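You operate a simulated robot arm through the tools that you are given. There is no shell and no other tool. Be economical: measure what you need, move in short steps, check, and stop when the job is done.

You run a simulated robot arm. Do the job below in one go: nothing can be reset, and whatever is moved stays where it is left.

## Task
Unlock ramp one, raise it and latch it up.
Fine: first stand its pin in holder one and swing its bar aside; the latch ends pushed home. Lead the ramp by its handle; pinch nothing and reach under it only when it is latched. Ramp two stays as it is. Set down upright: pin one.

It is judged by the outcome, as a careful person would: the job done as asked, and still so three seconds after it is handed in. It fails if anything else is knocked over, pushed out of place, dropped, spilled or broken.

## Robot
A 7-joint arm with a three-finger gripper on a trunk, on a base that drives. Base frame: it is fixed to the floor where the robot stands at the start and does not move with it; the origin is under the middle of the robot, x ahead of it, y to its left, z up. Lengths are in cm, angles in rad, forces in N, time in s.
With the tool pointing down near the work surface it reaches from about 50 to 94 cm from the robot's upright axis, wherever it stands. Its first joint turns from -2.897 to 2.897 rad. Places, roughly: bar one [60, 10, 80]; bar two [300, 10, 80]; collar one [130, -120, 40]; collar two [230, -120, 40]; handwheel one [50, -120, 40]; handwheel two [300, -120, 40]; holder one [50, -20, 70]; knob one [130, -120, 50]; knob two [230, -120, 50]; latch one [60, -130, 60]; latch two [300, -130, 60]; pin two [300, 0, 75]; ramp one [100, -50, 80]; ramp two [260, -50, 80]; sleeve one [90, -120, 40]; sleeve two [260, -120, 40]. Payload 2.69 kg.
The tool frame sits at the grasp point between the pads (the TCP): z along the fingers, y along the line on which they close. The tips reach 2.9 cm beyond it. Largest opening 12 cm; the body of the gripper starts 7.8 cm behind the TCP.
Orientation is that of the tool frame in the base frame, as a unit quaternion [w, x, y, z]. With the fingers straight down and closing along the base's y, the tool's x points along the base's -x, its y along +y and its z along -z.

## Interface
- The arm moves only by the tool send_rows. Its argument "motion" is a list of rows, each a list of 6 numbers: the shift along the tool's x, y, z in cm, then the turn, a rotation vector about the tool's x, y, z in rad. In form: [[tx, ty, tz, wx, wy, wz], ...]. A call has 1 to 12 rows; each row is the pose to reach, as a shift and turn from the pose commanded when the call began, along the tool's axes at that moment. "fingers" is the closure, from 0 (fully open) to 1 (shut), set as the call begins (left out, the last holds). Rows are played at 5 a second. More than 5 cm and 0.15 rad between two rows, or a gripper value outside its range, and nothing of the call is played. Where a pose cannot be reached the arm comes as near as it can. A force on the tool above 90 N (or 10 N above the force at the start of the call, whichever is more), or a blocked arm, ends the call early, and 0.2 s more pass. Each finger halts on what it meets, pressing with about 22 N; the grip force reading is that of the motor and also rises with nothing between the fingers. The clock runs only during rows and for 0.2 s after the last one: add rows that repeat a pose to give the fingers time. The reply holds the time, the measured pose of the TCP, the force on the tool along the base axes, the opening and the grip force, in the units named above and with some noise, with the torque about the TCP (base axes, N m) and any sound that the robot's microphone picked up.
- Cameras (640 x 400 px; columns grow to the right, rows downward): "scene" is now at [22.78, -3.48, 131.14]; the picture's right is [-0.46, -0.89, 0.00], its down [-0.64, 0.33, -0.70] and it looks along [0.62, -0.32, -0.71] (base axes); focal length 214 px, centre (320, 200). "wrist" rides on the gripper at [6.3, 0, -10.4] in the tool frame; the picture's right is [0.00, 1.00, 0.00], its down [-0.83, 0.00, -0.56] and it looks along [-0.56, 0.00, 0.83] (tool axes); focal length 275 px, centre (320, 200). There is no depth. A picture from a camera that has moved, and an enlarged one, comes with that camera's place and axes in the base frame and with its lens.
- grab_frame(camera): a new picture of that camera. No time passes.
- move_column(by): slides the trunk up (or, below 0, down) by that many cm; the arm and the scene camera ride with it, the base frame stays. It gives what a move gives, with no picture.
- steer(legs): drives the robot by 1 to 6 legs, each [ahead, left, turn to the left] in cm, cm and rad, along the robot's own axes; the way and the turn of a leg run together, so that a leg with both is an arc; at most 150 cm and 3.142 rad a leg. The arm and the cameras ride along, it lands a little off, and it stops where it bumps. It gives what a move gives.
- turn_head(pan, tilt): turns the head with the scene camera to pan (to the left, within 1.501 rad either way) and tilt (down, from -0.506 to 1.204), counted from straight ahead of the robot. It gives what a move gives.
- enlarge(camera, box): a new picture of the part [left, top, right, bottom] of that camera's present view, enlarged. No time passes.
- sign_off(): hands the job in; it is judged then, once.

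Work in short steps. Places have to be worked out from the pictures, the camera data and where the tool is seen: move nearer, look again, correct. Check each grasp and each placing, and mend what went wrong. You have 120 turns and 78 pictures in all, those below and enlarged ones among them. Open the gripper and draw the arm clear of the work before you hand the job in, unless the task says otherwise; then end with one line.

The tools are called after "Call:" as name(argument=value, ...) on one line, values as JSON. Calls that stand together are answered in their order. send_rows: Moves the arm, as the interface text tells. Its arguments: {"type":"object","properties":{"motion":{"type":"array","items":{"type":"array","items":{"type":"number"}}},"fingers":{"type":"number"}},"required":["motion"]} The other tools are called the same way: move_column (by) slides the trunk up or down; steer (legs) drives the base; turn_head (pan, tilt) turns the head that bears the scene camera; grab_frame (camera) takes a picture; enlarge (camera, box) takes an enlarged picture of a part of a camera's view; sign_off () hands the job in.

At the start:

```text
time: 0.0
position: [49.34, 6.28, 100.1]
ee_rot: [0.0, -0.001, 1.0, 0.001]
wrist_force: [-0.3, -0.6, 0.4]
moment: [-0.01, 0.0, 0.03]
opening: 11.98
finger_force: 0.1
trunk travel left (down, up): [-57.5, 3.8]
robot x, y, heading: [-0.08, -0.06, 0.002]
head pan, tilt: [-0.475, 0.796]
```

scene: 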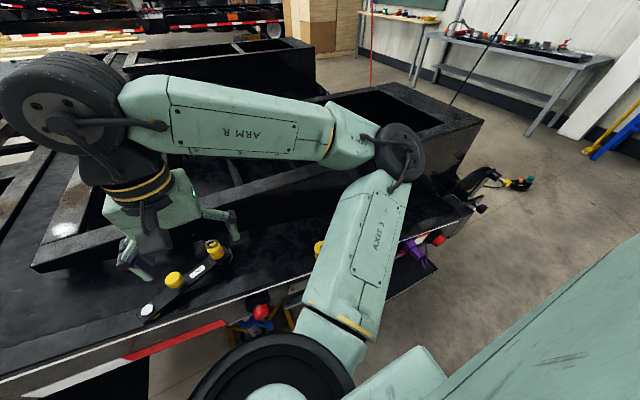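
wrist: 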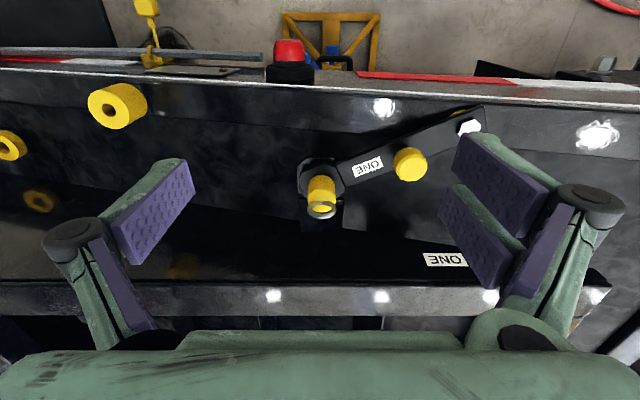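

I begin by looking more closely at the lock area and the wider scene.

Call:
enlarge(camera="wrist", box=[60, 0, 640, 330])

Call:
enlarge(camera="scene", box=[100, 150, 560, 400])

```text
1.10 times, centred on (350, 165) of wrist
camera zoom: at [43.01, 6.16, 110.51], right [0.0, 1.0, 0.0], down [0.83, 0.0, 0.56], along [0.56, 0.0, -0.83], focal length 304 px, centre (287, 239)
```

zoom: 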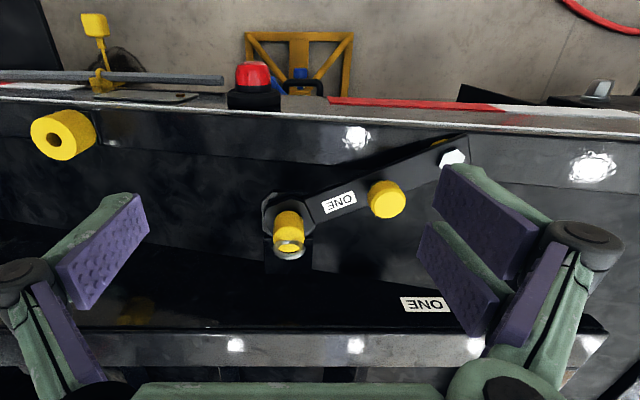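

```text
1.39 times, centred on (330, 275) of scene
camera zoom: at [22.78, -3.48, 131.14], right [-0.46, -0.89, 0.0], down [-0.64, 0.33, -0.7], along [0.62, -0.32, -0.71], focal length 298 px, centre (306, 96)
```

zoom: 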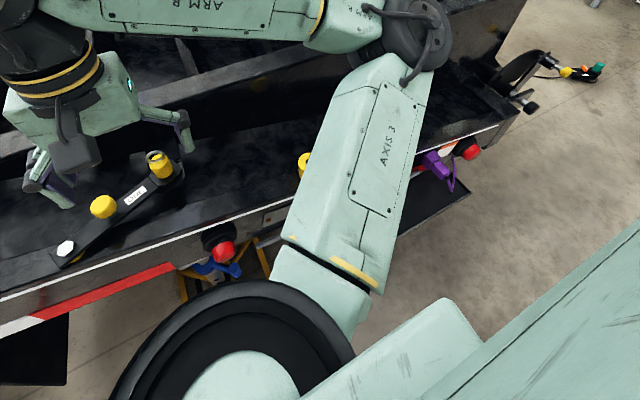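

I turn the head to see the right side of the trailer where the latch is.

Call:
turn_head(pan=-1.2, tilt=0.6)

Call:
grab_frame(camera="scene")

```text
time: 1.1
position: [49.36, 6.14, 100.02]
ee_rot: [0.0, 0.0, 1.0, 0.001]
wrist_force: [-0.5, -0.1, -1.1]
moment: [-0.01, 0.03, 0.02]
opening: 12.01
finger_force: 0.0
trunk travel left (down, up): [-57.5, 3.8]
robot x, y, heading: [0.08, -0.07, -0.001]
head pan, tilt: [-1.201, 0.6]
```

```text
73 pictures are left
camera scene: at [18.8, -8.02, 132.8], right [-0.93, -0.36, 0.0], down [-0.2, 0.53, -0.82], along [0.3, -0.77, -0.57], focal length 214 px, centre (320, 200)
```

scene: 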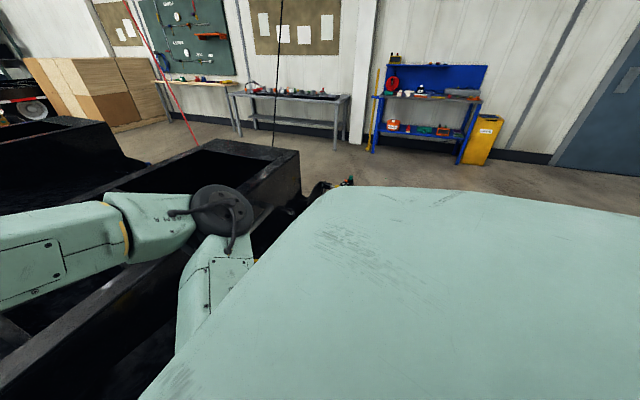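

My own body blocks the view, so I back away from the trailer and look over it from a distance.

Call:
steer(legs=[[-60, -40, 0]])

Call:
turn_head(pan=-0.5, tilt=0.5)

Call:
grab_frame(camera="scene")

Call:
turn_head(pan=0.5, tilt=0.5)

Call:
grab_frame(camera="scene")

```text
time: 5.0
position: [-10.95, -33.73, 100.03]
ee_rot: [0.001, 0.001, 1.0, 0.001]
wrist_force: [-1.2, 0.9, 0.5]
moment: [0.0, -0.04, -0.01]
opening: 11.99
finger_force: 0.0
trunk travel left (down, up): [-57.5, 3.8]
robot x, y, heading: [-59.89, -39.98, -0.005]
head pan, tilt: [-1.201, 0.6]
```

```text
time: 6.1
position: [-10.88, -33.65, 99.96]
ee_rot: [0.001, 0.002, 1.0, 0.001]
wrist_force: [0.3, 0.0, 0.0]
moment: [0.01, -0.02, 0.0]
opening: 11.99
finger_force: 0.1
trunk travel left (down, up): [-57.5, 3.8]
robot x, y, heading: [-60.58, -39.83, -0.005]
head pan, tilt: [-0.499, 0.499]
```

```text
72 pictures are left
camera scene: at [-36.79, -44.03, 133.71], right [-0.48, -0.88, 0.0], down [-0.42, 0.23, -0.88], along [0.77, -0.42, -0.48], focal length 214 px, centre (320, 200)
```

scene: 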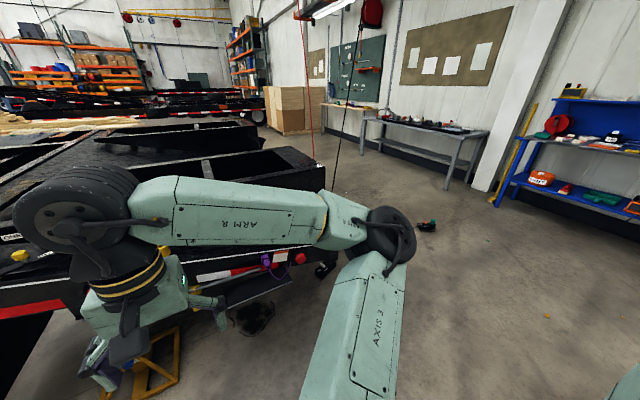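

```text
time: 7.4
position: [-11.0, -33.75, 99.96]
ee_rot: [0.001, 0.0, 1.0, 0.001]
wrist_force: [-0.4, 0.5, 0.2]
moment: [0.0, 0.02, -0.02]
opening: 12.02
finger_force: 0.0
trunk travel left (down, up): [-57.5, 3.8]
robot x, y, heading: [-60.2, -39.89, -0.004]
head pan, tilt: [0.499, 0.499]
```

```text
71 pictures are left
camera scene: at [-36.76, -35.32, 133.71], right [0.48, -0.88, 0.0], down [-0.42, -0.23, -0.88], along [0.77, 0.42, -0.48], focal length 214 px, centre (320, 200)
```

scene: 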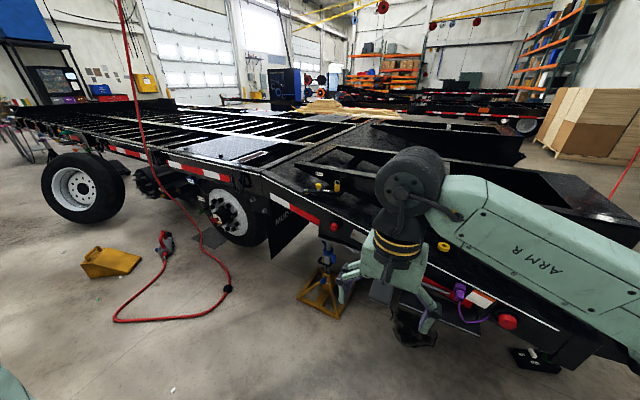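

I move toward the rear of the trailer to see the latch and the hinge side.

Call:
steer(legs=[[0, -110, 0]])

Call:
turn_head(pan=0.35, tilt=0.5)

Call:
grab_frame(camera="scene")

```text
time: 16.2
position: [-10.82, -143.45, 100.07]
ee_rot: [0.0, -0.003, 1.0, 0.001]
wrist_force: [-0.2, 1.0, -1.1]
moment: [0.0, -0.01, -0.01]
opening: 12.03
finger_force: 0.1
trunk travel left (down, up): [-57.5, 3.8]
robot x, y, heading: [-60.49, -150.03, 0.005]
head pan, tilt: [0.499, 0.499]
```

```text
time: 16.9
position: [-10.94, -143.45, 100.1]
ee_rot: [0.001, -0.004, 1.0, 0.0]
wrist_force: [-0.6, 0.2, 0.4]
moment: [0.0, 0.01, 0.0]
opening: 11.97
finger_force: 0.0
trunk travel left (down, up): [-57.5, 3.8]
robot x, y, heading: [-60.17, -150.25, 0.009]
head pan, tilt: [0.351, 0.499]
```

```text
70 pictures are left
camera scene: at [-36.03, -146.47, 133.71], right [0.35, -0.94, 0.0], down [-0.45, -0.17, -0.88], along [0.82, 0.31, -0.48], focal length 214 px, centre (320, 200)
```

scene: 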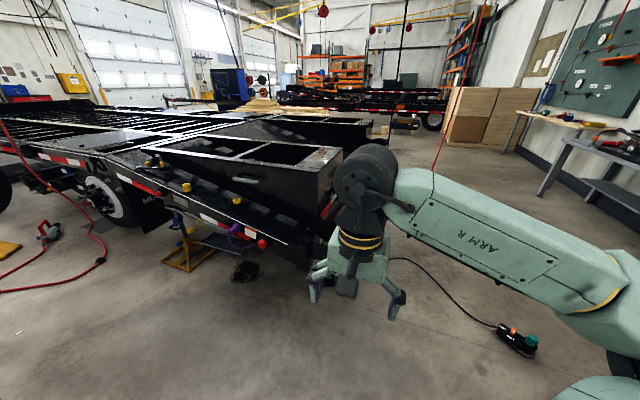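

Call:
enlarge(camera="scene", box=[100, 120, 360, 290])

```text
2.35 times, centred on (230, 205) of scene
camera zoom: at [-36.03, -146.47, 133.71], right [0.35, -0.94, 0.0], down [-0.45, -0.17, -0.88], along [0.82, 0.31, -0.48], focal length 505 px, centre (532, 188)
```

zoom: 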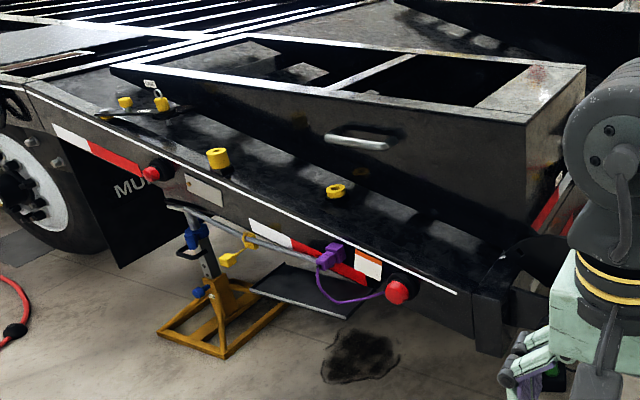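

The ramp is a wedge box with a handle on its near side; I go further back to see the latch at the rear corner.

Call:
steer(legs=[[0, -90, 0]])

Call:
turn_head(pan=0.75, tilt=0.45)

Call:
grab_frame(camera="scene")

```text
time: 24.3
position: [-10.0, -234.09, 100.06]
ee_rot: [0.001, -0.007, 1.0, 0.001]
wrist_force: [0.6, 0.3, 0.1]
moment: [-0.03, -0.02, 0.04]
opening: 12.01
finger_force: 0.0
trunk travel left (down, up): [-57.5, 3.8]
robot x, y, heading: [-59.14, -240.68, 0.018]
head pan, tilt: [0.351, 0.499]
```

```text
time: 25.2
position: [-9.91, -234.03, 100.02]
ee_rot: [0.0, -0.007, 1.0, 0.0]
wrist_force: [-0.2, 0.7, 0.8]
moment: [-0.03, -0.01, 0.0]
opening: 11.99
finger_force: 0.0
trunk travel left (down, up): [-57.5, 3.8]
robot x, y, heading: [-59.16, -241.19, 0.019]
head pan, tilt: [0.75, 0.45]
```

```text
68 pictures are left
camera scene: at [-37.02, -234.14, 134.15], right [0.69, -0.72, 0.0], down [-0.31, -0.3, -0.9], along [0.65, 0.62, -0.44], focal length 214 px, centre (320, 200)
```

scene: 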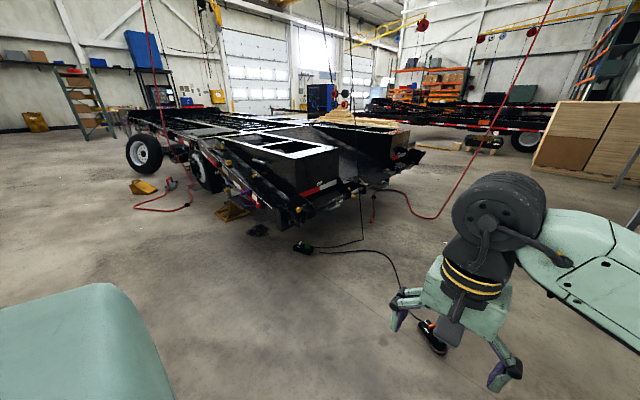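

Call:
enlarge(camera="scene", box=[210, 130, 370, 260])

```text
3.08 times, centred on (290, 195) of scene
camera zoom: at [-37.02, -234.14, 134.15], right [0.69, -0.72, 0.0], down [-0.31, -0.3, -0.9], along [0.65, 0.62, -0.44], focal length 660 px, centre (412, 215)
```

zoom: 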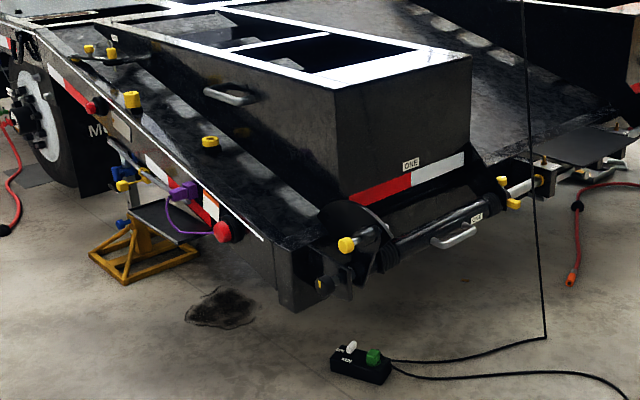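

The rear shows a shaft with a wheel, a handled sleeve, a collar and yellow knobs. I go closer for a proper look.

Call:
steer(legs=[[70, 25, 0]])

Call:
turn_head(pan=0.9, tilt=0.75)

Call:
grab_frame(camera="scene")

```text
time: 29.2
position: [60.19, -208.41, 100.05]
ee_rot: [0.001, -0.005, 1.0, 0.0]
wrist_force: [0.3, -0.1, -0.3]
moment: [0.0, 0.02, 0.0]
opening: 12.01
finger_force: 0.0
trunk travel left (down, up): [-57.5, 3.8]
robot x, y, heading: [11.08, -215.26, 0.017]
head pan, tilt: [0.75, 0.45]
```

```text
time: 30.1
position: [60.06, -208.45, 100.0]
ee_rot: [0.001, -0.005, 1.0, 0.002]
wrist_force: [0.2, 0.4, -0.1]
moment: [-0.03, -0.01, 0.05]
opening: 12.01
finger_force: 0.0
trunk travel left (down, up): [-57.5, 3.8]
robot x, y, heading: [10.9, -215.45, 0.009]
head pan, tilt: [0.901, 0.75]
```

```text
66 pictures are left
camera scene: at [31.48, -208.27, 131.52], right [0.79, -0.61, 0.0], down [-0.42, -0.54, -0.73], along [0.45, 0.58, -0.68], focal length 214 px, centre (320, 200)
```

scene: 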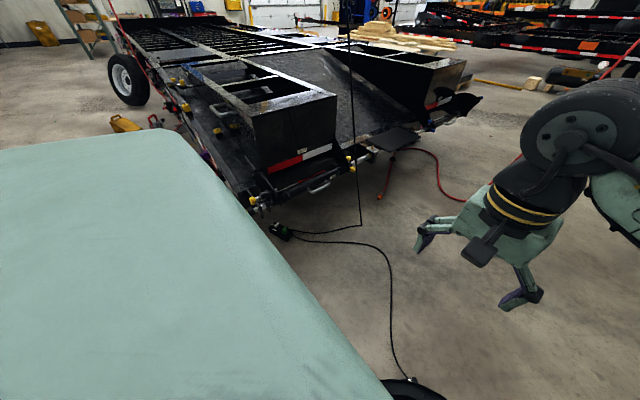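

Call:
enlarge(camera="scene", box=[200, 130, 400, 255])

```text
3.20 times, centred on (300, 192) of scene
camera zoom: at [31.48, -208.27, 131.52], right [0.79, -0.61, 0.0], down [-0.42, -0.54, -0.73], along [0.45, 0.58, -0.68], focal length 686 px, centre (384, 224)
```

zoom: 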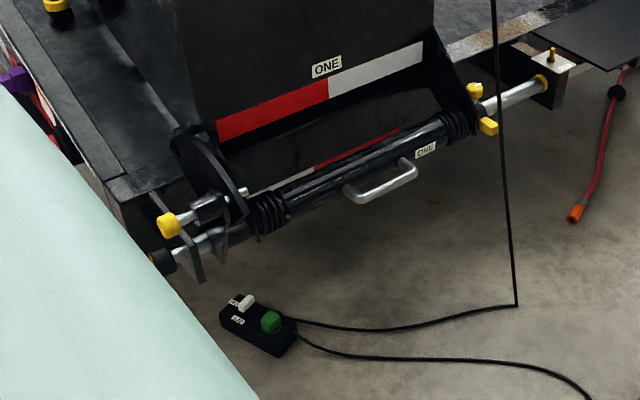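

I now understand the layout: hinge shaft at the rear, plunger latch at the near rear corner, side handle near [69,-54,77]. I return to the starting spot for the pin.

Call:
steer(legs=[[-70, 0, 0], [0, 150, 0], [0, 66, -0.01], [60, 0, 0]])

Call:
grab_frame(camera="wrist")

Call:
turn_head(pan=-0.1, tilt=0.95)

Call:
grab_frame(camera="scene")

```text
time: 53.5
position: [48.57, 4.36, 99.91]
ee_rot: [0.001, 0.008, 1.0, 0.002]
wrist_force: [0.8, -0.1, 0.9]
moment: [0.0, 0.03, 0.01]
opening: 12.02
finger_force: 0.1
trunk travel left (down, up): [-57.5, 3.8]
robot x, y, heading: [-0.94, -0.88, -0.015]
head pan, tilt: [0.901, 0.75]
```

```text
64 pictures are left
camera wrist: at [42.22, 4.49, 110.5], right [0.01, 1.0, 0.0], down [0.83, -0.01, 0.56], along [0.56, -0.01, -0.83], focal length 275 px, centre (320, 200)
```

wrist: 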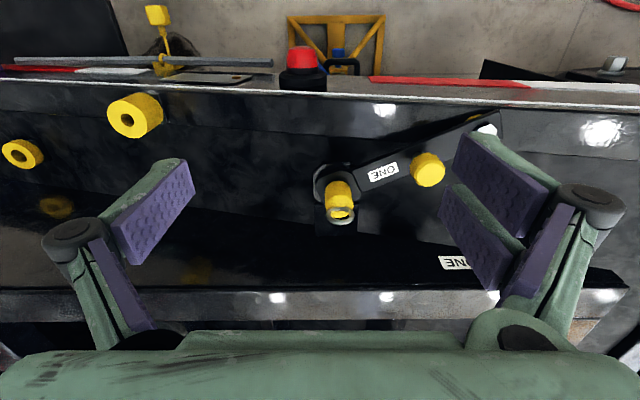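

```text
time: 54.7
position: [48.4, 4.46, 99.99]
ee_rot: [0.001, 0.008, 1.0, 0.001]
wrist_force: [-0.2, 0.3, -0.6]
moment: [-0.01, -0.01, -0.02]
opening: 12.01
finger_force: 0.1
trunk travel left (down, up): [-57.5, 3.8]
robot x, y, heading: [-0.87, -1.02, -0.019]
head pan, tilt: [-0.099, 0.949]
```

```text
63 pictures are left
camera scene: at [21.91, -1.81, 129.96], right [-0.12, -0.99, 0.0], down [-0.81, 0.09, -0.58], along [0.58, -0.07, -0.81], focal length 214 px, centre (320, 200)
```

scene: 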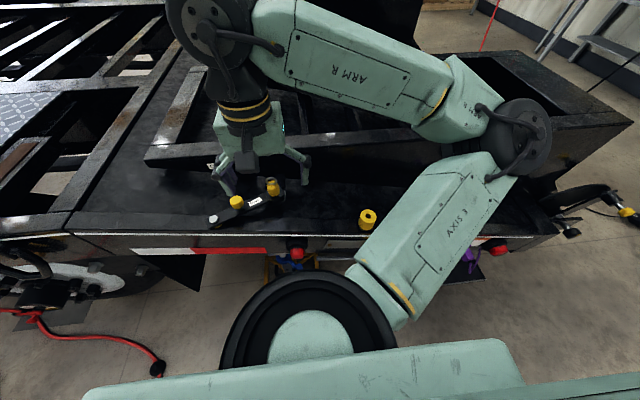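

I zoom in on the lock from the scene camera to triangulate the pin, bar knob, pivot and holder.

Call:
enlarge(camera="scene", box=[190, 160, 390, 270])

Call:
enlarge(camera="wrist", box=[240, 80, 520, 255])

```text
3.20 times, centred on (290, 215) of scene
camera zoom: at [21.91, -1.81, 129.96], right [-0.12, -0.99, 0.0], down [-0.81, 0.09, -0.58], along [0.58, -0.07, -0.81], focal length 686 px, centre (416, 152)
```

zoom: 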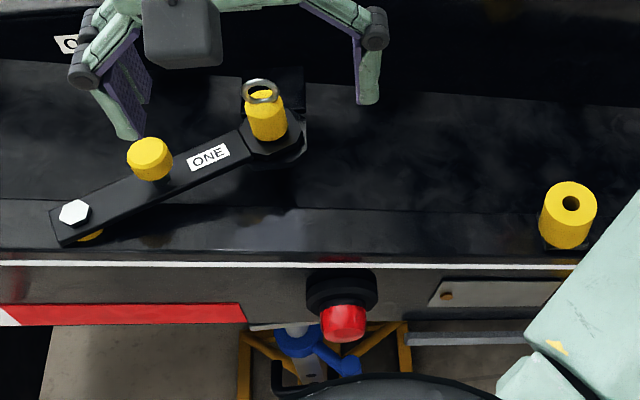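

```text
2.29 times, centred on (380, 168) of wrist
camera zoom: at [42.19, 4.49, 110.51], right [0.01, 1.0, 0.0], down [0.83, -0.01, 0.56], along [0.56, -0.01, -0.83], focal length 629 px, centre (183, 274)
```

zoom: 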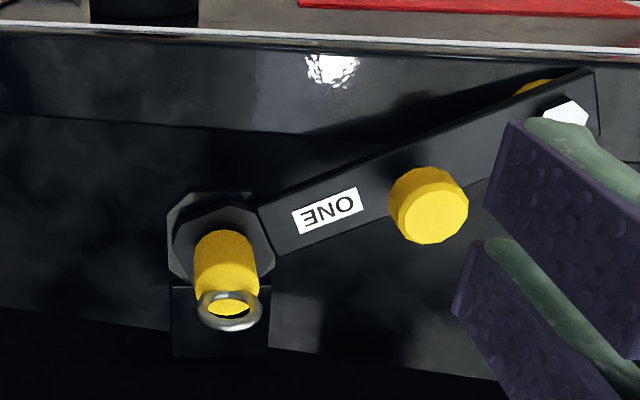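

Estimates: pin head about [58, 6, 88.5], bar knob [55.5, 15, 86.5], pivot [51.5, 20, 85], holder top [52.4, -19.3, 77]. I move over the pin with half-closed fingers and check.

Call:
send_rows(motion=[[-3.2, 0.5, 0, 0, 0, 0], [-6.4, 1.1, 0, 0, 0, 0], [-9.6, 1.65, 2, 0, 0, 0], [-9.6, 1.65, 4, 0, 0, 0], [-9.6, 1.65, 4, 0, 0, 0]], fingers=0.5)

Call:
grab_frame(camera="wrist")

Call:
enlarge(camera="scene", box=[190, 120, 390, 245])

```text
time: 55.9
position: [58.29, 5.78, 96.25]
ee_rot: [0.001, 0.009, 1.0, 0.0]
wrist_force: [0.4, 0.0, 0.8]
moment: [-0.01, 0.01, 0.0]
opening: 5.99
finger_force: 0.1
trunk travel left (down, up): [-57.5, 3.8]
robot x, y, heading: [-0.84, -0.84, -0.019]
head pan, tilt: [-0.099, 0.949]
```

```text
60 pictures are left
camera wrist: at [51.83, 5.99, 106.62], right [0.01, 1.0, 0.0], down [0.83, -0.01, 0.56], along [0.56, -0.01, -0.83], focal length 275 px, centre (320, 200)
```

wrist: 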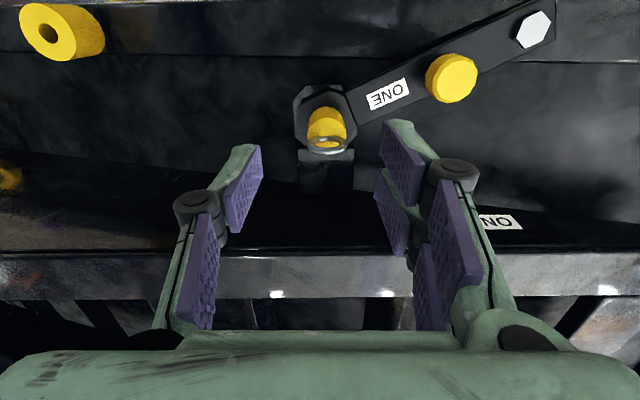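

```text
3.20 times, centred on (290, 182) of scene
camera zoom: at [21.9, -1.81, 129.96], right [-0.12, -0.99, 0.0], down [-0.81, 0.09, -0.58], along [0.58, -0.07, -0.81], focal length 686 px, centre (416, 256)
```

zoom: 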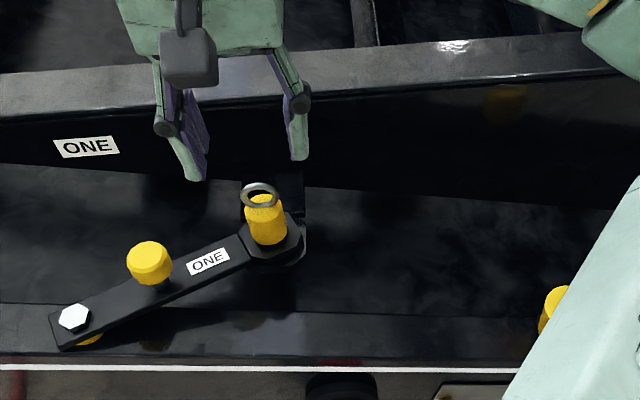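

Refined pin head: about [59.8, 6.3, 86.5] at its top. I lower to grip the yellow head.

Call:
send_rows(motion=[[-1.5, 0.5, 0, 0, 0, 0], [-1.5, 0.5, 4, 0, 0, 0], [-1.5, 0.5, 8, 0, 0, 0], [-1.5, 0.5, 10.5, 0, 0, 0], [-1.5, 0.5, 10.5, 0, 0, 0]])

Call:
grab_frame(camera="wrist")

Call:
enlarge(camera="scene", box=[210, 130, 370, 230])

```text
time: 57.1
position: [59.6, 6.35, 85.57]
ee_rot: [0.001, 0.009, 1.0, 0.001]
wrist_force: [0.4, 0.5, 0.2]
moment: [0.0, 0.01, -0.03]
opening: 6.01
finger_force: 0.0
trunk travel left (down, up): [-57.5, 3.8]
robot x, y, heading: [-1.24, -0.62, -0.017]
head pan, tilt: [-0.099, 0.949]
```

```text
58 pictures are left
camera wrist: at [53.35, 6.47, 96.0], right [0.01, 1.0, 0.0], down [0.83, -0.01, 0.56], along [0.56, -0.01, -0.83], focal length 275 px, centre (320, 200)
```

wrist: 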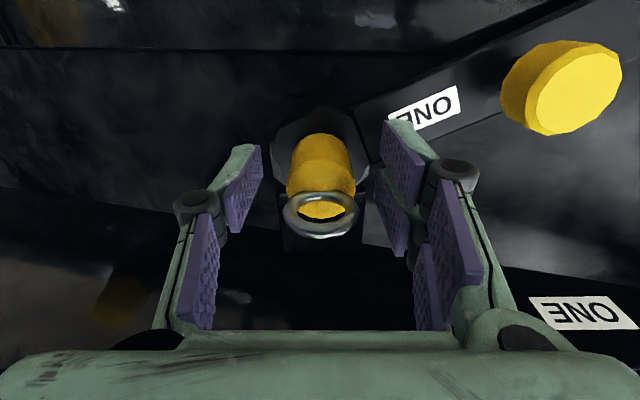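

```text
4.00 times, centred on (290, 180) of scene
camera zoom: at [21.91, -1.81, 129.96], right [-0.12, -0.99, 0.0], down [-0.81, 0.09, -0.58], along [0.58, -0.07, -0.81], focal length 858 px, centre (440, 280)
```

zoom: 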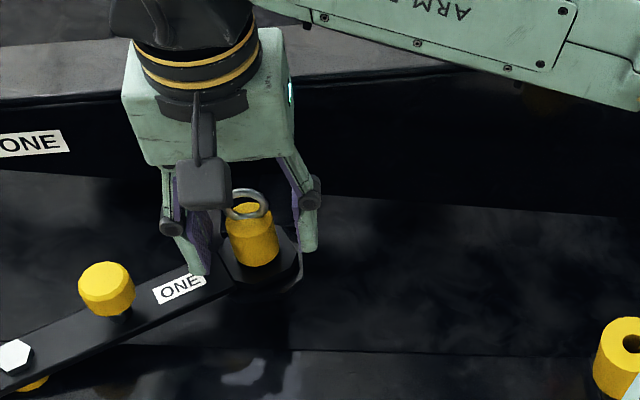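

The pin's head sits centred between the pads, so I close on it.

Call:
send_rows(motion=[[0, 0, 0, 0, 0, 0], [0, 0, 0, 0, 0, 0], [0, 0, 0, 0, 0, 0], [0, 0, 0, 0, 0, 0], [0, 0, 0, 0, 0, 0]], fingers=1)

Call:
send_rows(motion=[[0, 0, -1, 0, 0, 0], [0, 0, -2.5, 0, 0, 0], [0, 0, -4, 0, 0, 0], [0, 0, -4, 0, 0, 0]])

Call:
enlarge(camera="scene", box=[210, 120, 370, 230])

```text
time: 58.3
position: [59.64, 6.28, 85.53]
ee_rot: [0.002, 0.009, 1.0, 0.0]
wrist_force: [0.8, -0.2, 1.5]
moment: [-0.02, -0.03, 0.01]
opening: 3.0
finger_force: 22.2
trunk travel left (down, up): [-57.5, 3.8]
robot x, y, heading: [-0.91, -1.11, -0.018]
head pan, tilt: [-0.099, 0.949]
```

```text
time: 59.3
position: [59.67, 6.38, 89.56]
ee_rot: [0.0, 0.009, 1.0, 0.001]
wrist_force: [-0.4, 1.0, -1.3]
moment: [0.03, 0.02, -0.04]
opening: 2.91
finger_force: 22.1
trunk travel left (down, up): [-57.5, 3.8]
robot x, y, heading: [-1.12, -0.84, -0.017]
head pan, tilt: [-0.099, 0.949]
```

```text
3.64 times, centred on (290, 175) of scene
camera zoom: at [21.92, -1.81, 129.95], right [-0.12, -0.99, 0.0], down [-0.81, 0.09, -0.58], along [0.58, -0.07, -0.81], focal length 780 px, centre (429, 291)
```

zoom: 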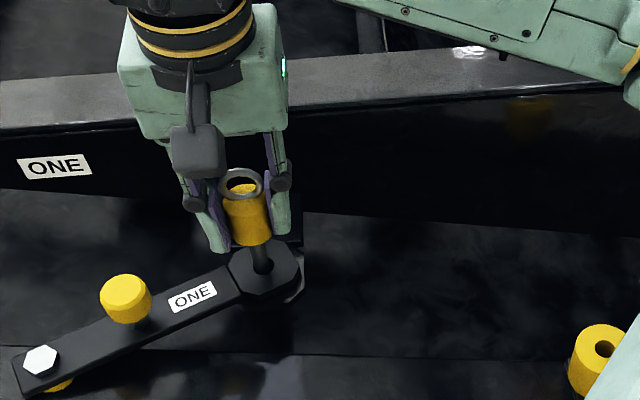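

The pin is coming up freely; I lift it further to see the end of its shank.

Call:
send_rows(motion=[[0, 0, -2, 0, 0, 0], [0, 0, -4, 0, 0, 0], [0, 0, -6, 0, 0, 0], [0, 0, -8, 0, 0, 0], [0, 0, -8, 0, 0, 0]])

Call:
enlarge(camera="scene", box=[210, 100, 370, 230])

Call:
grab_frame(camera="wrist")

```text
time: 60.5
position: [59.69, 6.24, 97.5]
ee_rot: [0.001, 0.008, 1.0, 0.001]
wrist_force: [0.7, 0.7, -1.2]
moment: [-0.01, 0.0, 0.0]
opening: 2.96
finger_force: 21.9
trunk travel left (down, up): [-57.5, 3.8]
robot x, y, heading: [-0.77, -0.5, -0.018]
head pan, tilt: [-0.099, 0.949]
```

```text
3.08 times, centred on (290, 165) of scene
camera zoom: at [21.92, -1.81, 129.96], right [-0.12, -0.99, 0.0], down [-0.81, 0.09, -0.58], along [0.58, -0.07, -0.81], focal length 660 px, centre (412, 308)
```

zoom: 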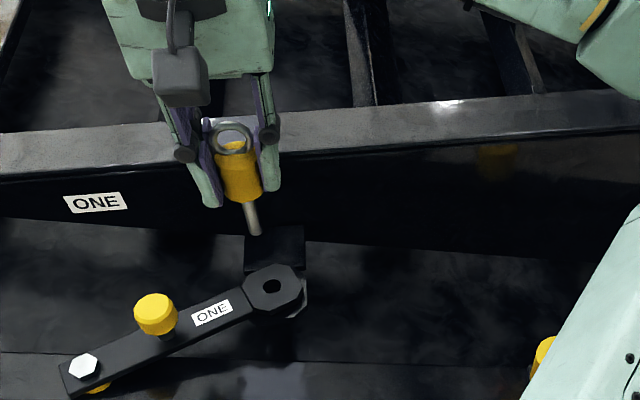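

```text
54 pictures are left
camera wrist: at [53.38, 6.39, 108.02], right [0.01, 1.0, 0.0], down [0.83, -0.01, 0.56], along [0.56, -0.01, -0.83], focal length 275 px, centre (320, 200)
```

wrist: 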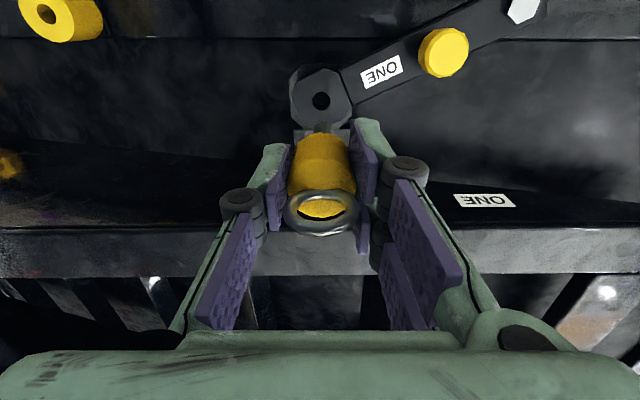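

The shank end is about 7.7 cm below the TCP. I carry the pin over the holder, high, and look again.

Call:
send_rows(motion=[[1, -4.4, 0, 0, 0, 0], [2, -8.7, 0, 0, 0, 0], [3.1, -13, 0, 0, 0, 0], [4.1, -17.4, 0, 0, 0, 0], [5.2, -21.8, 0, 0, 0, 0], [6.2, -26, 0, 0, 0, 0], [6.2, -26, 0, 0, 0, 0]])

Call:
turn_head(pan=-0.5, tilt=0.9)

Call:
grab_frame(camera="wrist")

Call:
grab_frame(camera="scene")

```text
time: 62.1
position: [53.04, -19.49, 97.41]
ee_rot: [0.001, 0.01, 1.0, 0.0]
wrist_force: [0.6, 0.3, -0.3]
moment: [0.0, -0.01, -0.02]
opening: 3.08
finger_force: 21.6
trunk travel left (down, up): [-57.5, 3.8]
robot x, y, heading: [-0.86, -0.78, -0.023]
head pan, tilt: [-0.099, 0.949]
```

```text
time: 63.0
position: [52.95, -19.52, 97.52]
ee_rot: [0.002, 0.009, 1.0, 0.001]
wrist_force: [0.7, -0.2, -1.0]
moment: [0.02, 0.0, 0.03]
opening: 3.11
finger_force: 22.5
trunk travel left (down, up): [-57.5, 3.8]
robot x, y, heading: [-1.01, -0.83, -0.015]
head pan, tilt: [-0.499, 0.901]
```

```text
53 pictures are left
camera wrist: at [46.68, -19.47, 107.97], right [0.01, 1.0, 0.0], down [0.83, -0.01, 0.56], along [0.56, -0.01, -0.83], focal length 275 px, centre (320, 200)
```

wrist: 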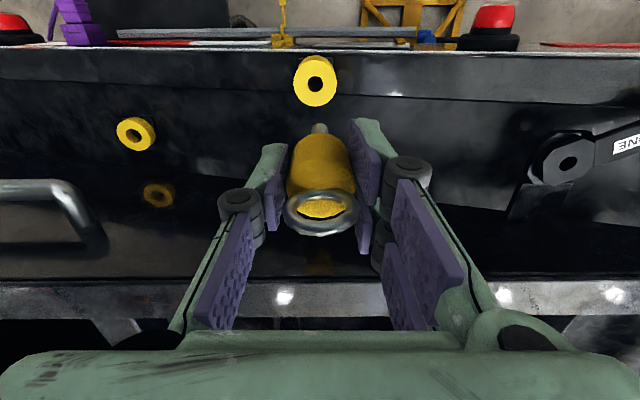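

```text
52 pictures are left
camera scene: at [21.26, -4.69, 130.32], right [-0.49, -0.87, 0.0], down [-0.68, 0.39, -0.62], along [0.54, -0.31, -0.78], focal length 214 px, centre (320, 200)
```

scene: 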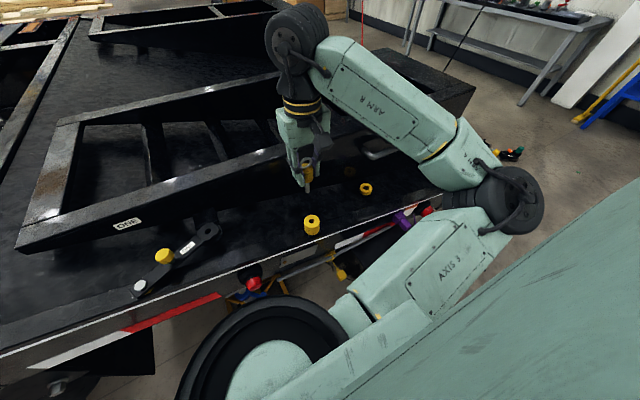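

Hole lies roughly at [53, -20.3]; I zoom with the scene camera to fix its height.

Call:
enlarge(camera="scene", box=[260, 140, 400, 240])

Call:
enlarge(camera="wrist", box=[260, 30, 380, 140])

```text
4.00 times, centred on (330, 190) of scene
camera zoom: at [21.26, -4.69, 130.32], right [-0.49, -0.87, 0.0], down [-0.68, 0.39, -0.62], along [0.54, -0.31, -0.78], focal length 858 px, centre (280, 240)
```

zoom: 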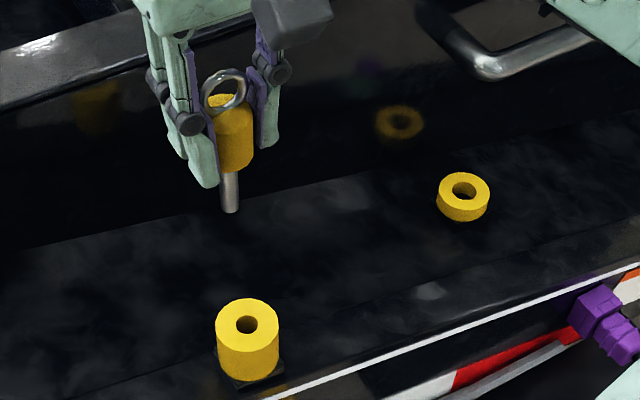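

```text
3.64 times, centred on (320, 85) of wrist
camera zoom: at [46.68, -19.47, 107.97], right [0.01, 1.0, 0.0], down [0.83, -0.01, 0.56], along [0.56, -0.01, -0.83], focal length 1001 px, centre (320, 618)
```

zoom: 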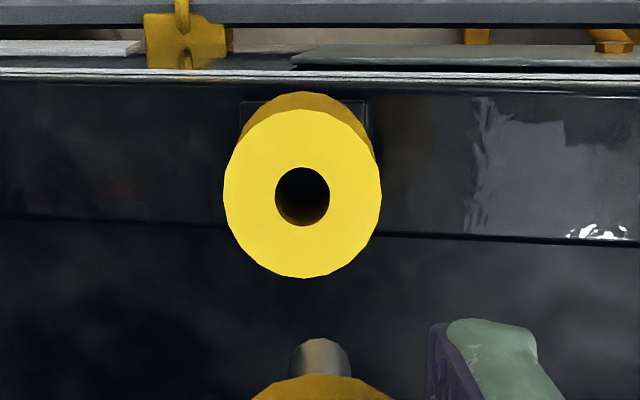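

Hole at about [52.9, -20.15, 76.4]; shank end about [53.4, -19.6, 89.3]. I correct sideways and descend until the end is just above it.

Call:
send_rows(motion=[[0.4, -0.53, 0, 0, 0, 0], [0.4, -0.53, 4, 0, 0, 0], [0.4, -0.53, 8, 0, 0, 0], [0.4, -0.53, 11.5, 0, 0, 0], [0.4, -0.53, 11.5, 0, 0, 0]])

Call:
enlarge(camera="scene", box=[280, 170, 360, 240])

Call:
enlarge(camera="wrist", box=[260, 70, 380, 220])

```text
time: 64.2
position: [52.61, -19.86, 85.91]
ee_rot: [0.001, 0.009, 1.0, 0.0]
wrist_force: [-1.1, 0.1, -1.7]
moment: [0.0, 0.02, -0.02]
opening: 3.12
finger_force: 22.9
trunk travel left (down, up): [-57.5, 3.8]
robot x, y, heading: [-0.92, -0.64, -0.019]
head pan, tilt: [-0.499, 0.901]
```

```text
5.71 times, centred on (320, 205) of scene
camera zoom: at [21.26, -4.7, 130.32], right [-0.49, -0.87, 0.0], down [-0.68, 0.39, -0.62], along [0.54, -0.31, -0.78], focal length 1226 px, centre (320, 171)
```

zoom: 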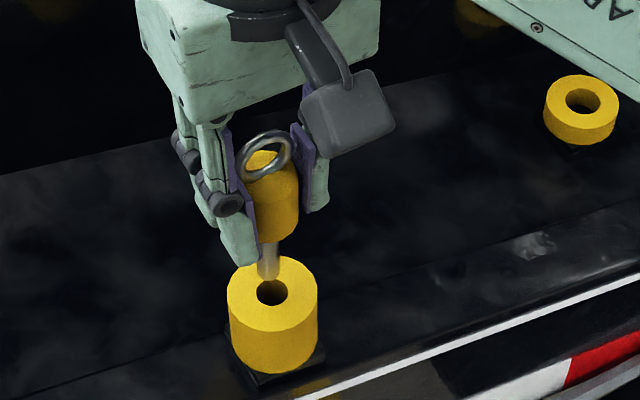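

```text
2.67 times, centred on (320, 145) of wrist
camera zoom: at [46.33, -19.89, 96.4], right [0.01, 1.0, 0.0], down [0.83, -0.01, 0.56], along [0.56, -0.01, -0.83], focal length 734 px, centre (320, 347)
```

zoom: 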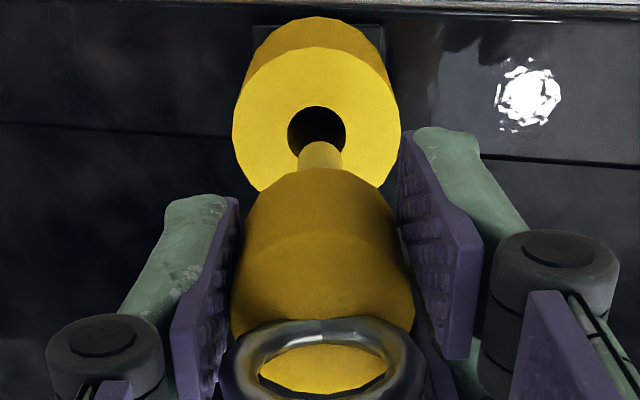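

Alignment looks good to a millimetre or two; I make the small correction and lower the shank into the hole.

Call:
send_rows(motion=[[0.12, -0.08, 0, 0, 0, 0], [0.12, -0.08, 1.2, 0, 0, 0], [0.12, -0.08, 2, 0, 0, 0], [0.12, -0.08, 3, 0, 0, 0], [0.12, -0.08, 4, 0, 0, 0], [0.12, -0.08, 5, 0, 0, 0], [0.12, -0.08, 5, 0, 0, 0]])

Call:
enlarge(camera="scene", box=[280, 170, 360, 240])

```text
time: 65.8
position: [52.62, -20.15, 81.01]
ee_rot: [0.001, 0.008, 1.0, 0.0]
wrist_force: [1.3, -0.2, -1.2]
moment: [-0.02, -0.04, -0.02]
opening: 3.07
finger_force: 22.4
trunk travel left (down, up): [-57.5, 3.8]
robot x, y, heading: [-0.52, -0.67, -0.019]
head pan, tilt: [-0.499, 0.901]
```

```text
5.71 times, centred on (320, 205) of scene
camera zoom: at [21.26, -4.7, 130.32], right [-0.49, -0.87, 0.0], down [-0.68, 0.39, -0.62], along [0.54, -0.31, -0.78], focal length 1226 px, centre (320, 171)
```

zoom: 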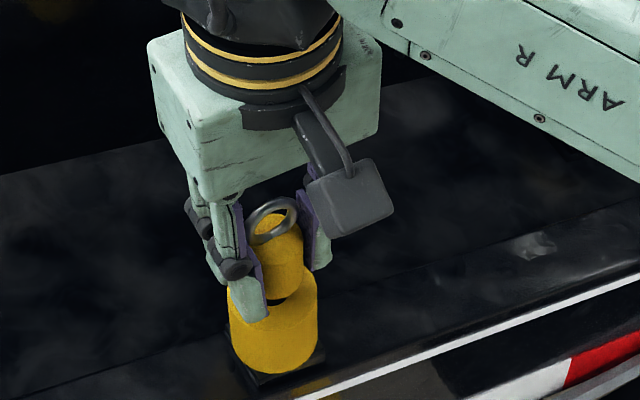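

The shank is in the holder; I lower the last bit gently.

Call:
send_rows(motion=[[0, 0, 0.4, 0, 0, 0], [0, 0, 0.8, 0, 0, 0], [0, 0, 1.2, 0, 0, 0], [0, 0, 1.5, 0, 0, 0], [0, 0, 1.5, 0, 0, 0]])

Call:
enlarge(camera="wrist", box=[240, 70, 400, 230])

```text
time: 67.0
position: [52.57, -20.17, 79.63]
ee_rot: [0.002, 0.008, 1.0, 0.0]
wrist_force: [-0.5, 0.0, 6.9]
moment: [0.01, 0.04, -0.01]
opening: 3.13
finger_force: 22.3
trunk travel left (down, up): [-57.5, 3.8]
robot x, y, heading: [-0.54, -1.07, -0.023]
head pan, tilt: [-0.499, 0.901]
```

```text
2.50 times, centred on (320, 150) of wrist
camera zoom: at [46.19, -20.01, 90.06], right [0.01, 1.0, 0.0], down [0.83, -0.01, 0.56], along [0.56, -0.01, -0.83], focal length 688 px, centre (320, 325)
```

zoom: 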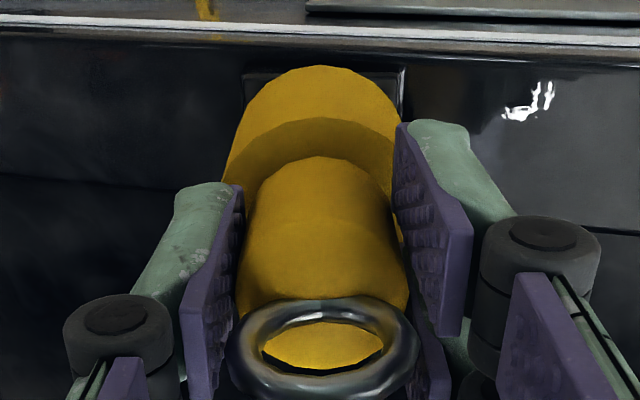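

Seated with about 7 N of contact; I release and rise straight up, then check.

Call:
send_rows(motion=[[0, 0, 0, 0, 0, 0], [0, 0, 0, 0, 0, 0], [0, 0, 0, 0, 0, 0]], fingers=0.45)

Call:
send_rows(motion=[[0, 0, -4, 0, 0, 0], [0, 0, -8, 0, 0, 0], [0, 0, -12, 0, 0, 0], [0, 0, -16, 0, 0, 0], [0, 0, -16, 0, 0, 0]])

Call:
grab_frame(camera="wrist")

Call:
enlarge(camera="scene", box=[120, 160, 400, 300])

```text
time: 67.8
position: [52.71, -20.04, 79.49]
ee_rot: [0.001, 0.009, 1.0, 0.001]
wrist_force: [0.7, -1.0, 0.5]
moment: [0.01, 0.0, 0.0]
opening: 6.57
finger_force: 0.1
trunk travel left (down, up): [-57.5, 3.8]
robot x, y, heading: [-1.03, -1.08, -0.015]
head pan, tilt: [-0.499, 0.901]
```

```text
time: 69.0
position: [52.46, -20.18, 95.34]
ee_rot: [0.001, 0.008, 1.0, 0.001]
wrist_force: [-0.1, -1.1, 0.3]
moment: [0.02, 0.03, -0.02]
opening: 6.59
finger_force: 0.0
trunk travel left (down, up): [-57.5, 3.8]
robot x, y, heading: [-0.84, -0.81, -0.021]
head pan, tilt: [-0.499, 0.901]
```

```text
45 pictures are left
camera wrist: at [46.11, -20.03, 105.94], right [0.01, 1.0, 0.0], down [0.83, -0.01, 0.56], along [0.56, -0.01, -0.83], focal length 275 px, centre (320, 200)
```

wrist: 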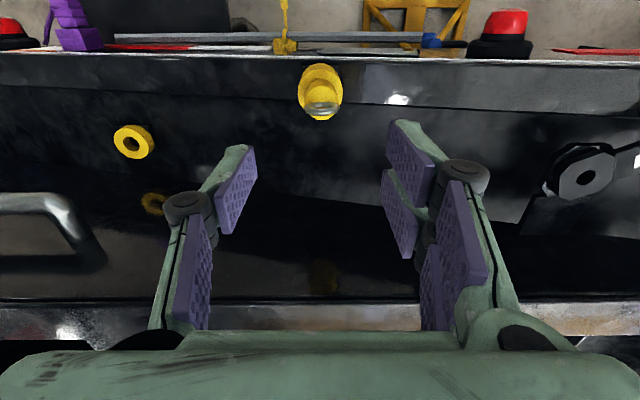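

```text
2.29 times, centred on (260, 230) of scene
camera zoom: at [21.25, -4.69, 130.32], right [-0.49, -0.87, 0.0], down [-0.68, 0.39, -0.62], along [0.54, -0.31, -0.78], focal length 490 px, centre (457, 131)
```

zoom: 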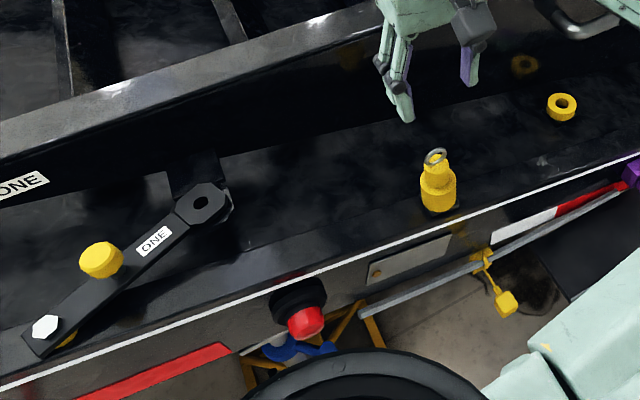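

The pin stands upright in holder one. Next I move above the bar's yellow knob.

Call:
send_rows(motion=[[-0.3, 4.4, 0, 0, 0, 0], [-0.6, 8.8, 0, 0, 0, 0], [-0.9, 13.2, 0, 0, 0, 0], [-1.2, 17.6, 0, 0, 0, 0], [-1.5, 22, 0, 0, 0, 0], [-1.8, 26.4, 0, 0, 0, 0], [-2.1, 30.8, 0, 0, 0, 0], [-2.4, 35, 0, 0, 0, 0], [-2.4, 35, 0, 0, 0, 0]])

Call:
grab_frame(camera="wrist")

```text
time: 71.0
position: [55.61, 14.83, 95.63]
ee_rot: [0.001, 0.008, 1.0, 0.0]
wrist_force: [0.4, -0.4, 0.2]
moment: [-0.01, -0.01, -0.02]
opening: 6.55
finger_force: 0.1
trunk travel left (down, up): [-57.5, 3.8]
robot x, y, heading: [-0.96, -0.85, -0.02]
head pan, tilt: [-0.499, 0.901]
```

```text
43 pictures are left
camera wrist: at [49.21, 14.93, 106.02], right [0.01, 1.0, 0.0], down [0.83, -0.01, 0.56], along [0.56, -0.01, -0.83], focal length 275 px, centre (320, 200)
```

wrist: 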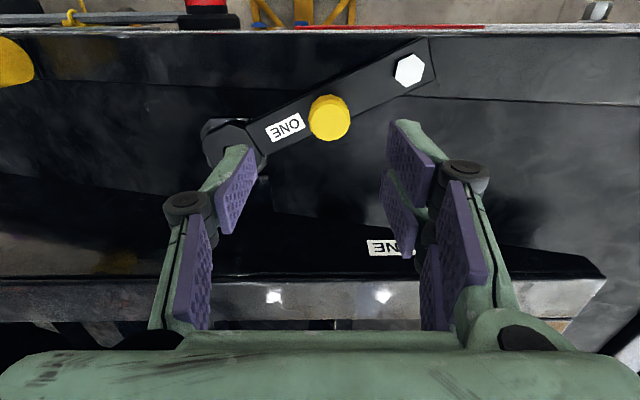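

Knob centre about [55.5, 15.6, 86], pivot about [52.4, 21.1]. I descend over the knob.

Call:
send_rows(motion=[[0, 0.7, 3, 0, 0, 0], [0, 0.7, 6, 0, 0, 0], [0, 0.7, 8, 0, 0, 0], [0, 0.7, 9.4, 0, 0, 0], [0, 0.7, 9.4, 0, 0, 0]])

Call:
grab_frame(camera="wrist")

```text
time: 72.2
position: [55.68, 15.57, 86.11]
ee_rot: [0.001, 0.009, 1.0, 0.001]
wrist_force: [-0.8, 0.4, 0.5]
moment: [0.03, -0.07, 0.05]
opening: 6.61
finger_force: 0.1
trunk travel left (down, up): [-57.5, 3.8]
robot x, y, heading: [-0.92, -1.03, -0.018]
head pan, tilt: [-0.499, 0.901]
```

```text
42 pictures are left
camera wrist: at [49.21, 15.65, 96.63], right [0.01, 1.0, 0.0], down [0.83, -0.01, 0.56], along [0.56, -0.01, -0.83], focal length 275 px, centre (320, 200)
```

wrist: 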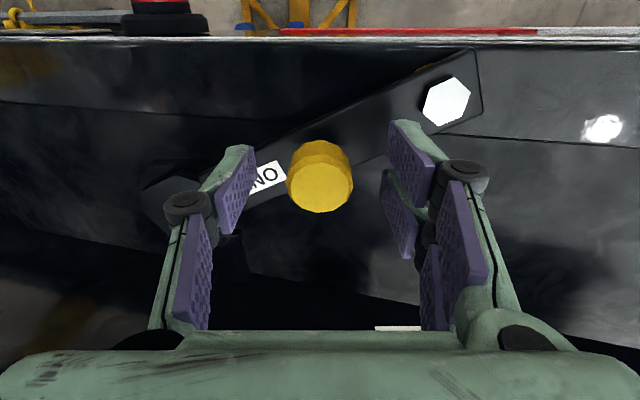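

The knob is centred between the pads, so I close and swing the bar outward (toward me) along the arc.

Call:
send_rows(motion=[[0, 0, 0, 0, 0, 0], [0, 0, 0, 0, 0, 0], [0, 0, 0, 0, 0, 0], [0, 0, 0, 0, 0, 0]], fingers=1)

Call:
send_rows(motion=[[0.72, -0.4, 0, 0, 0, 0], [1.5, -0.66, 0, 0, 0, 0], [3.13, -0.9, 0, 0, 0, 0], [4.77, -0.72, 0, 0, 0, 0], [6.3, -0.1, 0, 0, 0, 0], [7.2, 0.5, 0, 0, 0, 0], [7.2, 0.5, 0, 0, 0, 0]])

Call:
grab_frame(camera="wrist")

```text
time: 73.2
position: [55.68, 15.63, 86.2]
ee_rot: [0.001, 0.009, 1.0, 0.001]
wrist_force: [-0.4, -2.3, 0.4]
moment: [-0.1, -0.03, 0.04]
opening: 3.16
finger_force: 34.5
trunk travel left (down, up): [-57.5, 3.8]
robot x, y, heading: [-1.04, -1.08, -0.018]
head pan, tilt: [-0.499, 0.901]
```

```text
time: 74.2
position: [53.39, 14.83, 86.1]
ee_rot: [0.014, 0.023, 1.0, 0.005]
wrist_force: [19.3, 9.3, -22.0]
moment: [1.01, 0.21, -1.0]
opening: 3.11
finger_force: 45.0
trunk travel left (down, up): [-57.5, 3.8]
robot x, y, heading: [-1.06, -0.81, -0.018]
head pan, tilt: [-0.499, 0.901]
stopped in row 4: the force on the tool passed its limit at 103 N (the readings are from after the stop); the commanded pose is now the measured one
```

```text
41 pictures are left
camera wrist: at [46.71, 15.03, 96.44], right [0.04, 1.0, 0.01], down [0.81, -0.04, 0.58], along [0.58, -0.02, -0.81], focal length 275 px, centre (320, 200)
```

wrist: 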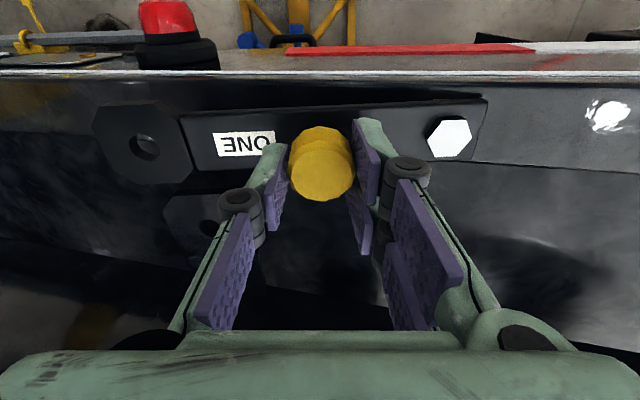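

The bar swung about 30° then the force rose. I open to relieve it, and push further with the tool free to see whether it is at a stop.

Call:
send_rows(motion=[[0, 0, 0, 0, 0, 0], [0, 0, 0, 0, 0, 0], [0, 0, 0, 0, 0, 0]], fingers=0.5)

Call:
turn_head(pan=0.1, tilt=1.0)

Call:
enlarge(camera="scene", box=[220, 120, 480, 290])

```text
time: 75.0
position: [52.97, 14.81, 86.44]
ee_rot: [0.013, 0.02, 1.0, 0.004]
wrist_force: [0.0, 0.6, 0.3]
moment: [0.06, -0.03, -0.02]
opening: 6.01
finger_force: 0.1
trunk travel left (down, up): [-57.5, 3.8]
robot x, y, heading: [-0.97, -0.61, -0.023]
head pan, tilt: [-0.499, 0.901]
```

```text
time: 76.0
position: [53.04, 14.82, 86.5]
ee_rot: [0.014, 0.021, 1.0, 0.004]
wrist_force: [0.2, -0.7, -0.8]
moment: [0.03, 0.02, 0.02]
opening: 6.01
finger_force: 0.1
trunk travel left (down, up): [-57.5, 3.8]
robot x, y, heading: [-0.79, -0.91, -0.016]
head pan, tilt: [0.099, 1.0]
```

```text
2.35 times, centred on (350, 205) of scene
camera zoom: at [21.74, -0.42, 129.6], right [0.08, -1.0, 0.0], down [-0.84, -0.07, -0.54], along [0.54, 0.04, -0.84], focal length 505 px, centre (249, 188)
```

zoom: 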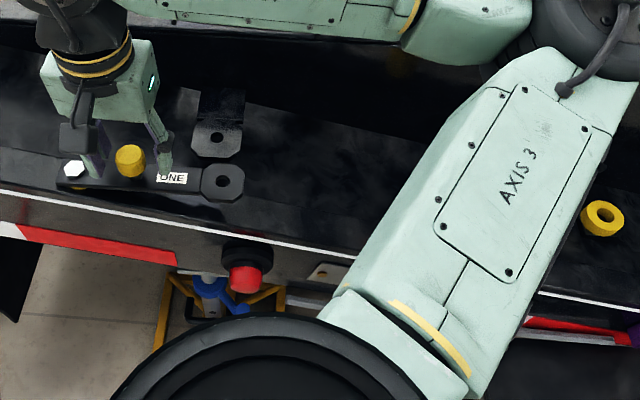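

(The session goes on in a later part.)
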